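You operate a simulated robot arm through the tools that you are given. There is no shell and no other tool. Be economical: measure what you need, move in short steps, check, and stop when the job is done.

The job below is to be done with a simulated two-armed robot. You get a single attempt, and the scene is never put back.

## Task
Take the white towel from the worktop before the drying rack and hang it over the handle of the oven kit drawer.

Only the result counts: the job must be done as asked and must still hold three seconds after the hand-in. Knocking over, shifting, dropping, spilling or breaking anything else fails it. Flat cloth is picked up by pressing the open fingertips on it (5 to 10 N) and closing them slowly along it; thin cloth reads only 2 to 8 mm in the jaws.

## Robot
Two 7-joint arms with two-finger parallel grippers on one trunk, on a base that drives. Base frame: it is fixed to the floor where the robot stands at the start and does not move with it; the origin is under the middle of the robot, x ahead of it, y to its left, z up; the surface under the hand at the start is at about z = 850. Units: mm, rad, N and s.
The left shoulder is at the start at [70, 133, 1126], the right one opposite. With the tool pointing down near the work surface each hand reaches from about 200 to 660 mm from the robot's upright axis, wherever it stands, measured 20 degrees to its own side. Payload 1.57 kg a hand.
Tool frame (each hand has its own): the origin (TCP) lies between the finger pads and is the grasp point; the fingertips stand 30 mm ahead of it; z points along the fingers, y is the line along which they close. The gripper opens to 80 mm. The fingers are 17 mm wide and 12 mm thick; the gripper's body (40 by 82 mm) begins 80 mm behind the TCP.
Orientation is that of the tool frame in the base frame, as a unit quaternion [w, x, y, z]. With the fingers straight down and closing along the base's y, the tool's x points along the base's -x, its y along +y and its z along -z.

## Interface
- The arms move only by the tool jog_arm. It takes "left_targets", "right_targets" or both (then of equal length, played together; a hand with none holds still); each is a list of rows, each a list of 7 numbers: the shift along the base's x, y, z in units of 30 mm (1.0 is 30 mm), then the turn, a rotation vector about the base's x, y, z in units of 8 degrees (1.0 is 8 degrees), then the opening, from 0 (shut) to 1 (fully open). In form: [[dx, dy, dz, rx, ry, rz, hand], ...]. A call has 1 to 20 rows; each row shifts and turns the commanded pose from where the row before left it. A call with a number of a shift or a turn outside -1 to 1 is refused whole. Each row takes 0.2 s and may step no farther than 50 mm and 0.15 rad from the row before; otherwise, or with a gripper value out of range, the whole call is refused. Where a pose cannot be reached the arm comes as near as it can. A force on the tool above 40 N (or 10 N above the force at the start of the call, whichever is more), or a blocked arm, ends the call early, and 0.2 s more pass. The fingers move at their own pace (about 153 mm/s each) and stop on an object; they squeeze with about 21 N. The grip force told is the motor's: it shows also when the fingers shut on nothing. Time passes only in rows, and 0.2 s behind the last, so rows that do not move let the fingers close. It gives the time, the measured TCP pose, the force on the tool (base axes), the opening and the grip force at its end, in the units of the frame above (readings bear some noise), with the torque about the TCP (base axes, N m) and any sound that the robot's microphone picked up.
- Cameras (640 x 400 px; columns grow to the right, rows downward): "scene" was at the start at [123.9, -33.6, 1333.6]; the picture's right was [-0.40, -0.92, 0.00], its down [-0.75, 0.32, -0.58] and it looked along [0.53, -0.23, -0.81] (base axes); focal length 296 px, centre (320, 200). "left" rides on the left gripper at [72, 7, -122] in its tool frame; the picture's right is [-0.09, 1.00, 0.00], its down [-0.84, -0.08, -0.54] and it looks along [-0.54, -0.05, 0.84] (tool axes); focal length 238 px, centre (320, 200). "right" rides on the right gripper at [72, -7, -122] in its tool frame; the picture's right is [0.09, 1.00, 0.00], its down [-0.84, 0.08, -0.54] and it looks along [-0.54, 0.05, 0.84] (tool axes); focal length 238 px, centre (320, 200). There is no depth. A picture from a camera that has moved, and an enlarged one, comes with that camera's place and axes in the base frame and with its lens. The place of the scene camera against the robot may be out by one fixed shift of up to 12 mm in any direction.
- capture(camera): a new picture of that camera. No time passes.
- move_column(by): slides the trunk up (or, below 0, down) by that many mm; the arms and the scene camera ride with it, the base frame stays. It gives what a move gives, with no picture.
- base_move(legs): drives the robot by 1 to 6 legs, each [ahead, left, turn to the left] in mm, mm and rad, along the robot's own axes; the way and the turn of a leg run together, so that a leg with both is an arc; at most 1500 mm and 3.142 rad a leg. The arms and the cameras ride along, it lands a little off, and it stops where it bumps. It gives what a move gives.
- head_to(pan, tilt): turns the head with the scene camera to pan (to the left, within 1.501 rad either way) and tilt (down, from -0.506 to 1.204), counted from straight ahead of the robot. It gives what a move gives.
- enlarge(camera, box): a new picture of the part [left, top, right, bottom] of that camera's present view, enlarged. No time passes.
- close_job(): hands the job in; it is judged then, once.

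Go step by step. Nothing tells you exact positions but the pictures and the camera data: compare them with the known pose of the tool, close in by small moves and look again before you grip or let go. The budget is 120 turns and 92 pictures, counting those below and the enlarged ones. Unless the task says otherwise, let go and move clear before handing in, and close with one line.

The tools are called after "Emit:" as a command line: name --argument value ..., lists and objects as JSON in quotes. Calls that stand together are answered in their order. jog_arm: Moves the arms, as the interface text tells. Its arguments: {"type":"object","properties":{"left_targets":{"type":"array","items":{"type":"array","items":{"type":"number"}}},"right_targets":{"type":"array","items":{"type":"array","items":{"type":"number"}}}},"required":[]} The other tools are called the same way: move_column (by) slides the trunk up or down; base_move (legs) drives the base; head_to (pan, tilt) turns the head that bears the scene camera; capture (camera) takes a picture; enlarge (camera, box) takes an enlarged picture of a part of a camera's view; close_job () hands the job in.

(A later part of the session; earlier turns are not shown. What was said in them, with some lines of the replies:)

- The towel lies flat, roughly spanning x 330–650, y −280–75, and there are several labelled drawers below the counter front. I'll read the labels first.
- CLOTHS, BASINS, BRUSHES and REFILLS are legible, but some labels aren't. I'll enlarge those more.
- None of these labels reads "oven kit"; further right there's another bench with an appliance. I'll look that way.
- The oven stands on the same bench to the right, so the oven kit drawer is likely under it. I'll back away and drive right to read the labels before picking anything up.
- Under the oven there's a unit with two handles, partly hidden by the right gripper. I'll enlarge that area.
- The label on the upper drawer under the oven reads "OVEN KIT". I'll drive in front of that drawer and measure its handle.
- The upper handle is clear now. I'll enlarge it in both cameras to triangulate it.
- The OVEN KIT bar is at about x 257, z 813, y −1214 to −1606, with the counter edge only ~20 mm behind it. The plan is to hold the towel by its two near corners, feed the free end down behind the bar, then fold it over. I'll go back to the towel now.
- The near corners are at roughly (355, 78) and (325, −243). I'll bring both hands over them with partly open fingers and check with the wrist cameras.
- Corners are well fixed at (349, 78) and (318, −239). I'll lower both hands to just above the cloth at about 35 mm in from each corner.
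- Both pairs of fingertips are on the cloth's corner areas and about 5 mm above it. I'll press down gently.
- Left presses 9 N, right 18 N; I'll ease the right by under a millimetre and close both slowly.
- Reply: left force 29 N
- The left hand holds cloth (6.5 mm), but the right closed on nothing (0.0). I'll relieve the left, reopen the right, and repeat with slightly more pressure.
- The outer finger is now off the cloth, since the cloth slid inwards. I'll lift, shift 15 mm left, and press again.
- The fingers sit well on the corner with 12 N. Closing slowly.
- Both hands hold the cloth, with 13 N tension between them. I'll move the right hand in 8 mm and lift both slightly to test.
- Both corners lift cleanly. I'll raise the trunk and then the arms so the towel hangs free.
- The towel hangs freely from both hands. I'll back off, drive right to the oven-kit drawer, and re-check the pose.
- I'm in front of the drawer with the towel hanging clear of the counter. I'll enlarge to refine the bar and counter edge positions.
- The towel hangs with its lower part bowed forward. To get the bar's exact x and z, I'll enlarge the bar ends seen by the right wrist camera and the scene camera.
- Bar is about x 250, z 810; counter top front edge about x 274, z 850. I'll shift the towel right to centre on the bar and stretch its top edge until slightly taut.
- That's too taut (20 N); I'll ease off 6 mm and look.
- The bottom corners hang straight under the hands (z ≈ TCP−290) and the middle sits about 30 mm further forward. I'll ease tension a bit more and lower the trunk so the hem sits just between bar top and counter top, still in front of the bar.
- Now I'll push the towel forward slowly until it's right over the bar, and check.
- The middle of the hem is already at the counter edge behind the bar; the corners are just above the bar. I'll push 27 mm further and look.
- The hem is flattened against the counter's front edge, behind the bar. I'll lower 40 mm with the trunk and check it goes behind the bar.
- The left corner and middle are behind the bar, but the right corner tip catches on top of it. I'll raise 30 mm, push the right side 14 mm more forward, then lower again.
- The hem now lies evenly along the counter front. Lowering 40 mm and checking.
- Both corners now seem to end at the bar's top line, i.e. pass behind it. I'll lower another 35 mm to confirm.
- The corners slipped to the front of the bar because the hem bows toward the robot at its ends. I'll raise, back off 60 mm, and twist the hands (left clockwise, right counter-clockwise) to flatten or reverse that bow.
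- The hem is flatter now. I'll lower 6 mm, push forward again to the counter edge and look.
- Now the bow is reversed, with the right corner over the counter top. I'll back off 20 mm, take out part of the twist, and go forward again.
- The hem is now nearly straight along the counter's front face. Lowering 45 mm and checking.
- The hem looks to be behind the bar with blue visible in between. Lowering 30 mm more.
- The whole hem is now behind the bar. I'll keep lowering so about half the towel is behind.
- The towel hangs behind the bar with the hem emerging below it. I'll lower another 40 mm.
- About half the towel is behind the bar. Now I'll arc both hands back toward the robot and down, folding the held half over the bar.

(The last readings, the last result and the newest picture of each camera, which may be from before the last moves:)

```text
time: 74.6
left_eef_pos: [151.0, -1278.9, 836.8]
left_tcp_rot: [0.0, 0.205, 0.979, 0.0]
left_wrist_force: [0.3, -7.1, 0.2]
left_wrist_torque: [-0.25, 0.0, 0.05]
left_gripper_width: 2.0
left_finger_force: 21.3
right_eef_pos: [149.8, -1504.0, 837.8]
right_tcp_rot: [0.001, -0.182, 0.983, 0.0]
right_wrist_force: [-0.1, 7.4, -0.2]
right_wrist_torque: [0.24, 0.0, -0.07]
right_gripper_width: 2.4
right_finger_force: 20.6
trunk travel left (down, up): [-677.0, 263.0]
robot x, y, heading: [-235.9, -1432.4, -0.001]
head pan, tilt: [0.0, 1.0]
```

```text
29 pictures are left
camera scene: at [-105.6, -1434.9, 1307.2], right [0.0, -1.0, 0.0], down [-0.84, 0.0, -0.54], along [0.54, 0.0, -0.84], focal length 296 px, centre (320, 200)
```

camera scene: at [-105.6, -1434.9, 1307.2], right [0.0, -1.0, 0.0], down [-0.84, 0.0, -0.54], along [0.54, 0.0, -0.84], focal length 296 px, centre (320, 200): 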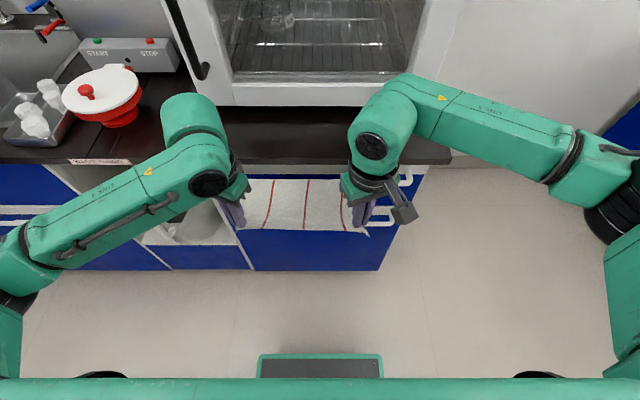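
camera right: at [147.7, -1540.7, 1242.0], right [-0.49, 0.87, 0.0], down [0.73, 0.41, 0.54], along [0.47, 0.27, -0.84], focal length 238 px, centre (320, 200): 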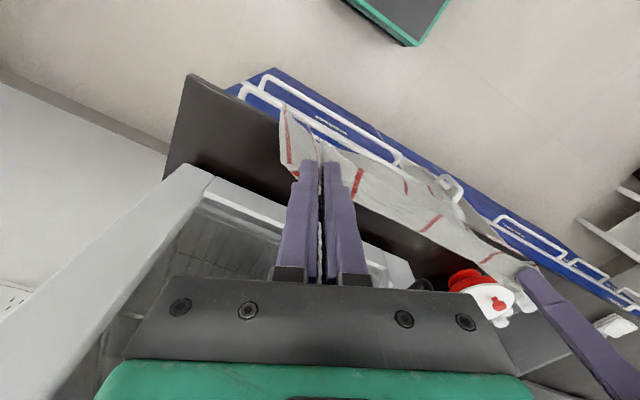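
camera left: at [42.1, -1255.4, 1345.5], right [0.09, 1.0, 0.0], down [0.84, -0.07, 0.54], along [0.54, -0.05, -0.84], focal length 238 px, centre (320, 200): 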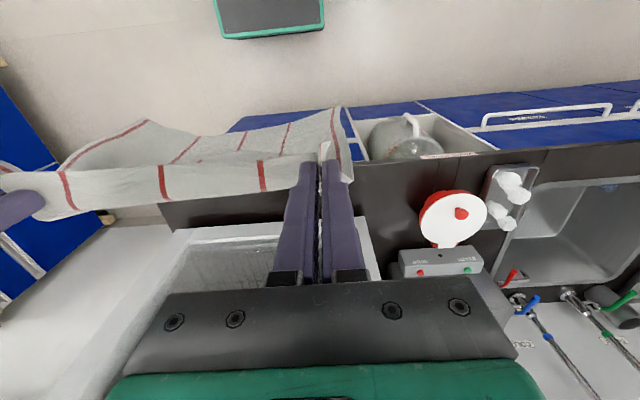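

The held half now lies over the bar toward the robot. I'll bring the hands down in front with alternating trunk and arm moves.

Emit:
jog_arm --left_targets '[[0.2, 0, -0.5, 0, 0, 0, 0], [0.2, 0, -0.5, 0, 0, 0, 0], [0.2, 0, -0.5, 0, 0, 0, 0], [0.2, 0, -0.5, 0, 0, 0, 0]]' --right_targets '[[0.2, 0, -0.5, 0, 0, 0, 0], [0.2, 0, -0.5, 0, 0, 0, 0], [0.2, 0, -0.5, 0, 0, 0, 0], [0.2, 0, -0.5, 0, 0, 0, 0]]'

Emit:
move_column --by -40

Emit:
capture --camera "scene"

Emit:
capture --camera "right"

```text
time: 75.6
left_eef_pos: [176.5, -1277.8, 776.0]
left_tcp_rot: [-0.001, 0.207, 0.978, 0.0]
left_wrist_force: [-0.2, -6.9, 0.5]
left_wrist_torque: [-0.25, 0.04, 0.03]
left_gripper_width: 2.4
left_finger_force: 21.2
right_eef_pos: [174.8, -1502.6, 776.1]
right_tcp_rot: [0.0, -0.181, 0.983, -0.001]
right_wrist_force: [0.1, 7.0, 0.6]
right_wrist_torque: [0.21, -0.02, -0.09]
right_gripper_width: 2.1
right_finger_force: 21.1
trunk travel left (down, up): [-677.0, 263.0]
robot x, y, heading: [-232.8, -1430.1, 0.0]
head pan, tilt: [0.0, 1.0]
```

```text
time: 76.4
left_eef_pos: [173.9, -1277.1, 737.7]
left_tcp_rot: [0.0, 0.206, 0.979, 0.0]
left_wrist_force: [-0.6, -7.3, 0.3]
left_wrist_torque: [-0.25, -0.02, 0.04]
left_gripper_width: 2.3
left_finger_force: 20.8
right_eef_pos: [174.7, -1503.4, 736.7]
right_tcp_rot: [0.0, -0.182, 0.983, 0.0]
right_wrist_force: [-0.2, 7.4, -0.8]
right_wrist_torque: [0.2, -0.01, -0.05]
right_gripper_width: 2.2
right_finger_force: 21.5
trunk travel left (down, up): [-637.0, 303.0]
robot x, y, heading: [-231.3, -1429.3, -0.004]
head pan, tilt: [0.0, 1.0]
```

```text
28 pictures are left
camera scene: at [-106.0, -1434.9, 1267.2], right [0.0, -1.0, 0.0], down [-0.84, 0.0, -0.54], along [0.54, 0.0, -0.84], focal length 296 px, centre (320, 200)
```

scene: 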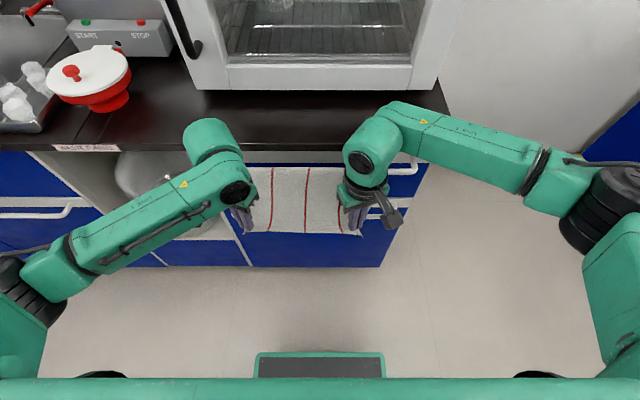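

```text
27 pictures are left
camera right: at [107.9, -1534.3, 858.7], right [-0.44, 0.9, 0.0], down [0.75, 0.37, 0.54], along [0.49, 0.24, -0.84], focal length 238 px, centre (320, 200)
```

right: 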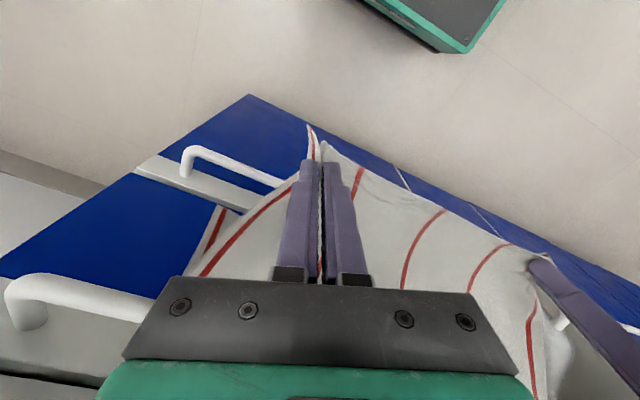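

The towel is draped over the bar with its hem behind and the held part in front. I'll ease the sideways tension, open the fingers and look.

Emit:
jog_arm --left_targets '[[0.12, -0.1, 0.05, 0, 0, 0, 0], [0.12, 0, 0, 0, 0, 0, 0], [0, 0, 0, 0, 0, 0, 0.1], [0, 0, 0, 0, 0, 0, 0.2], [0, 0, 0, 0, 0, 0, 0.3], [0, 0, 0, 0, 0, 0, 0.3], [0, 0, 0, 0, 0, 0, 0.3]]' --right_targets '[[0.12, 0.1, 0.05, 0, 0, 0, 0], [0.12, 0, 0, 0, 0, 0, 0], [0, 0, 0, 0, 0, 0, 0.1], [0, 0, 0, 0, 0, 0, 0.2], [0, 0, 0, 0, 0, 0, 0.3], [0, 0, 0, 0, 0, 0, 0.3], [0, 0, 0, 0, 0, 0, 0.3]]'

Emit:
capture --camera "right"

Emit:
capture --camera "left"

Emit:
enlarge --camera "scene" --box '[220, 130, 430, 260]'

```text
time: 78.0
left_eef_pos: [181.3, -1280.2, 738.5]
left_tcp_rot: [0.0, 0.206, 0.978, 0.0]
left_wrist_force: [-0.8, 0.3, 0.9]
left_wrist_torque: [-0.01, 0.0, 0.01]
left_gripper_width: 23.9
left_finger_force: 0.0
right_eef_pos: [181.4, -1500.1, 737.5]
right_tcp_rot: [0.0, -0.181, 0.983, 0.0]
right_wrist_force: [0.2, 0.1, -0.3]
right_wrist_torque: [-0.01, 0.0, 0.0]
right_gripper_width: 24.2
right_finger_force: 0.1
trunk travel left (down, up): [-637.0, 303.0]
robot x, y, heading: [-234.6, -1430.0, 0.006]
head pan, tilt: [0.0, 1.0]
```

```text
26 pictures are left
camera right: at [115.8, -1531.0, 859.7], right [-0.44, 0.9, 0.0], down [0.75, 0.37, 0.54], along [0.49, 0.24, -0.84], focal length 238 px, centre (320, 200)
```

right: 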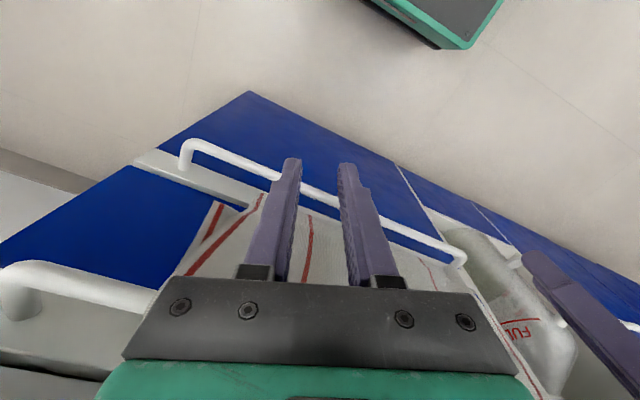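

```text
25 pictures are left
camera left: at [119.4, -1245.4, 859.6], right [0.49, 0.87, 0.0], down [0.73, -0.41, 0.54], along [0.47, -0.26, -0.84], focal length 238 px, centre (320, 200)
```

left: 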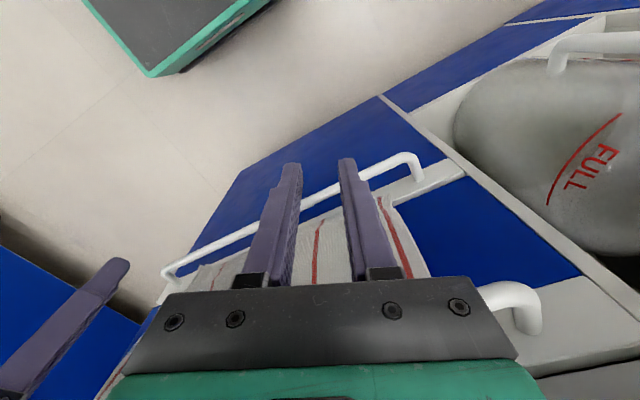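

```text
3.05 times, centred on (325, 195) of scene
camera zoom: at [-105.7, -1434.9, 1267.2], right [0.0, -1.0, 0.0], down [-0.84, 0.0, -0.54], along [0.54, 0.0, -0.84], focal length 902 px, centre (305, 215)
```

zoom: 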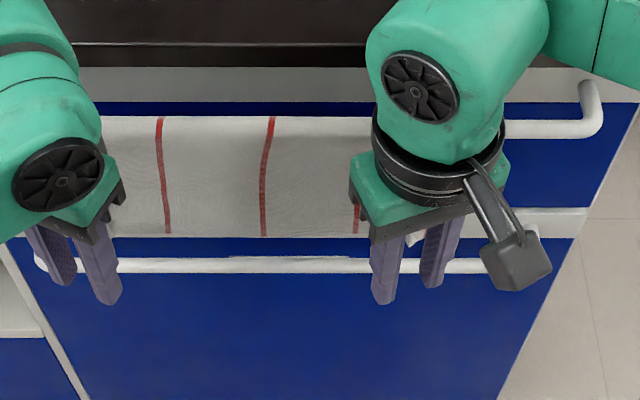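

The towel has dropped against the bar and the fingers are free of it. I'll back the robot straight away and inspect.

Emit:
jog_arm --left_targets '[[-0.4, 0, 0, 0, 0, 0, 0.3], [-0.8, 0, 0, 0, 0, 0, 0.3], [-0.8, 0, 0, 0, 0, 0, 0.3]]' --right_targets '[[-0.4, 0, 0, 0, 0, 0, 0.3], [-0.8, 0, 0, 0, 0, 0, 0.3], [-0.8, 0, 0, 0, 0, 0, 0.3]]'

Emit:
base_move --legs '[[-170, 0, 0]]'

Emit:
head_to --pan 0 --tilt 0.7

Emit:
capture --camera "scene"

```text
time: 78.8
left_eef_pos: [122.0, -1279.8, 737.6]
left_tcp_rot: [0.0, 0.207, 0.978, 0.0]
left_wrist_force: [0.0, -0.6, 0.4]
left_wrist_torque: [0.01, 0.0, 0.01]
left_gripper_width: 23.8
left_finger_force: 0.1
right_eef_pos: [119.5, -1498.7, 738.8]
right_tcp_rot: [0.001, -0.182, 0.983, 0.0]
right_wrist_force: [-0.2, -0.5, 0.0]
right_wrist_torque: [-0.04, 0.0, 0.0]
right_gripper_width: 23.9
right_finger_force: 0.1
trunk travel left (down, up): [-637.0, 303.0]
robot x, y, heading: [-233.1, -1429.9, 0.001]
head pan, tilt: [0.0, 1.0]
```

```text
time: 80.3
left_eef_pos: [-47.2, -1280.9, 737.5]
left_tcp_rot: [-0.001, 0.208, 0.978, 0.001]
left_wrist_force: [1.3, -0.3, 0.8]
left_wrist_torque: [0.0, -0.01, 0.02]
left_gripper_width: 23.9
left_finger_force: 0.0
right_eef_pos: [-49.0, -1500.3, 738.4]
right_tcp_rot: [0.0, -0.18, 0.984, 0.0]
right_wrist_force: [-0.3, -0.1, -0.7]
right_wrist_torque: [0.0, 0.01, -0.03]
right_gripper_width: 24.1
right_finger_force: 0.1
trunk travel left (down, up): [-637.0, 303.0]
robot x, y, heading: [-402.7, -1432.3, -0.0]
head pan, tilt: [0.0, 1.0]
```

```text
time: 81.1
left_eef_pos: [-46.6, -1281.2, 738.1]
left_tcp_rot: [0.0, 0.209, 0.978, 0.0]
left_wrist_force: [-0.5, 0.2, -0.1]
left_wrist_torque: [0.0, 0.01, -0.01]
left_gripper_width: 23.8
left_finger_force: 0.0
right_eef_pos: [-49.0, -1500.9, 739.1]
right_tcp_rot: [0.0, -0.181, 0.983, 0.0]
right_wrist_force: [0.2, -0.9, -0.5]
right_wrist_torque: [0.0, 0.0, -0.02]
right_gripper_width: 24.1
right_finger_force: 0.1
trunk travel left (down, up): [-637.0, 303.0]
robot x, y, heading: [-401.4, -1431.2, -0.0]
head pan, tilt: [0.0, 0.7]
```

```text
23 pictures are left
camera scene: at [-260.5, -1435.4, 1290.5], right [0.0, -1.0, 0.0], down [-0.65, 0.0, -0.76], along [0.76, 0.0, -0.65], focal length 296 px, centre (320, 200)
```

scene: 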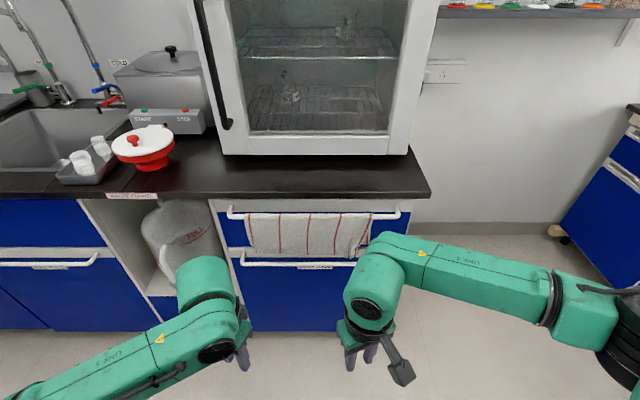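

Emit:
enlarge --camera "scene" --box '[210, 190, 420, 290]'

```text
3.05 times, centred on (315, 240) of scene
camera zoom: at [-260.5, -1435.4, 1290.5], right [0.0, -1.0, 0.0], down [-0.65, 0.0, -0.76], along [0.76, 0.0, -0.65], focal length 902 px, centre (335, 78)
```

zoom: 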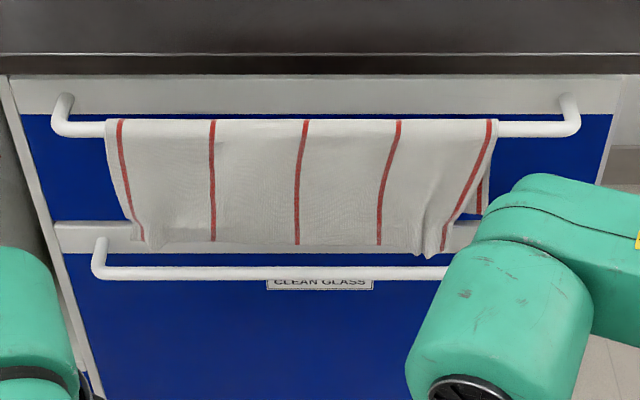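

The towel hangs evenly over the OVEN KIT handle, with both halves down and about equal. The hands are clear and nothing else has moved, so I'm handing in.

Emit:
close_job

```text
The job is handed in.
```

The white towel is hanging over the handle of the oven kit drawer, roughly half in front and half behind the bar. Both hands are clear, the last pictures show nothing else disturbed, and the job is handed in.
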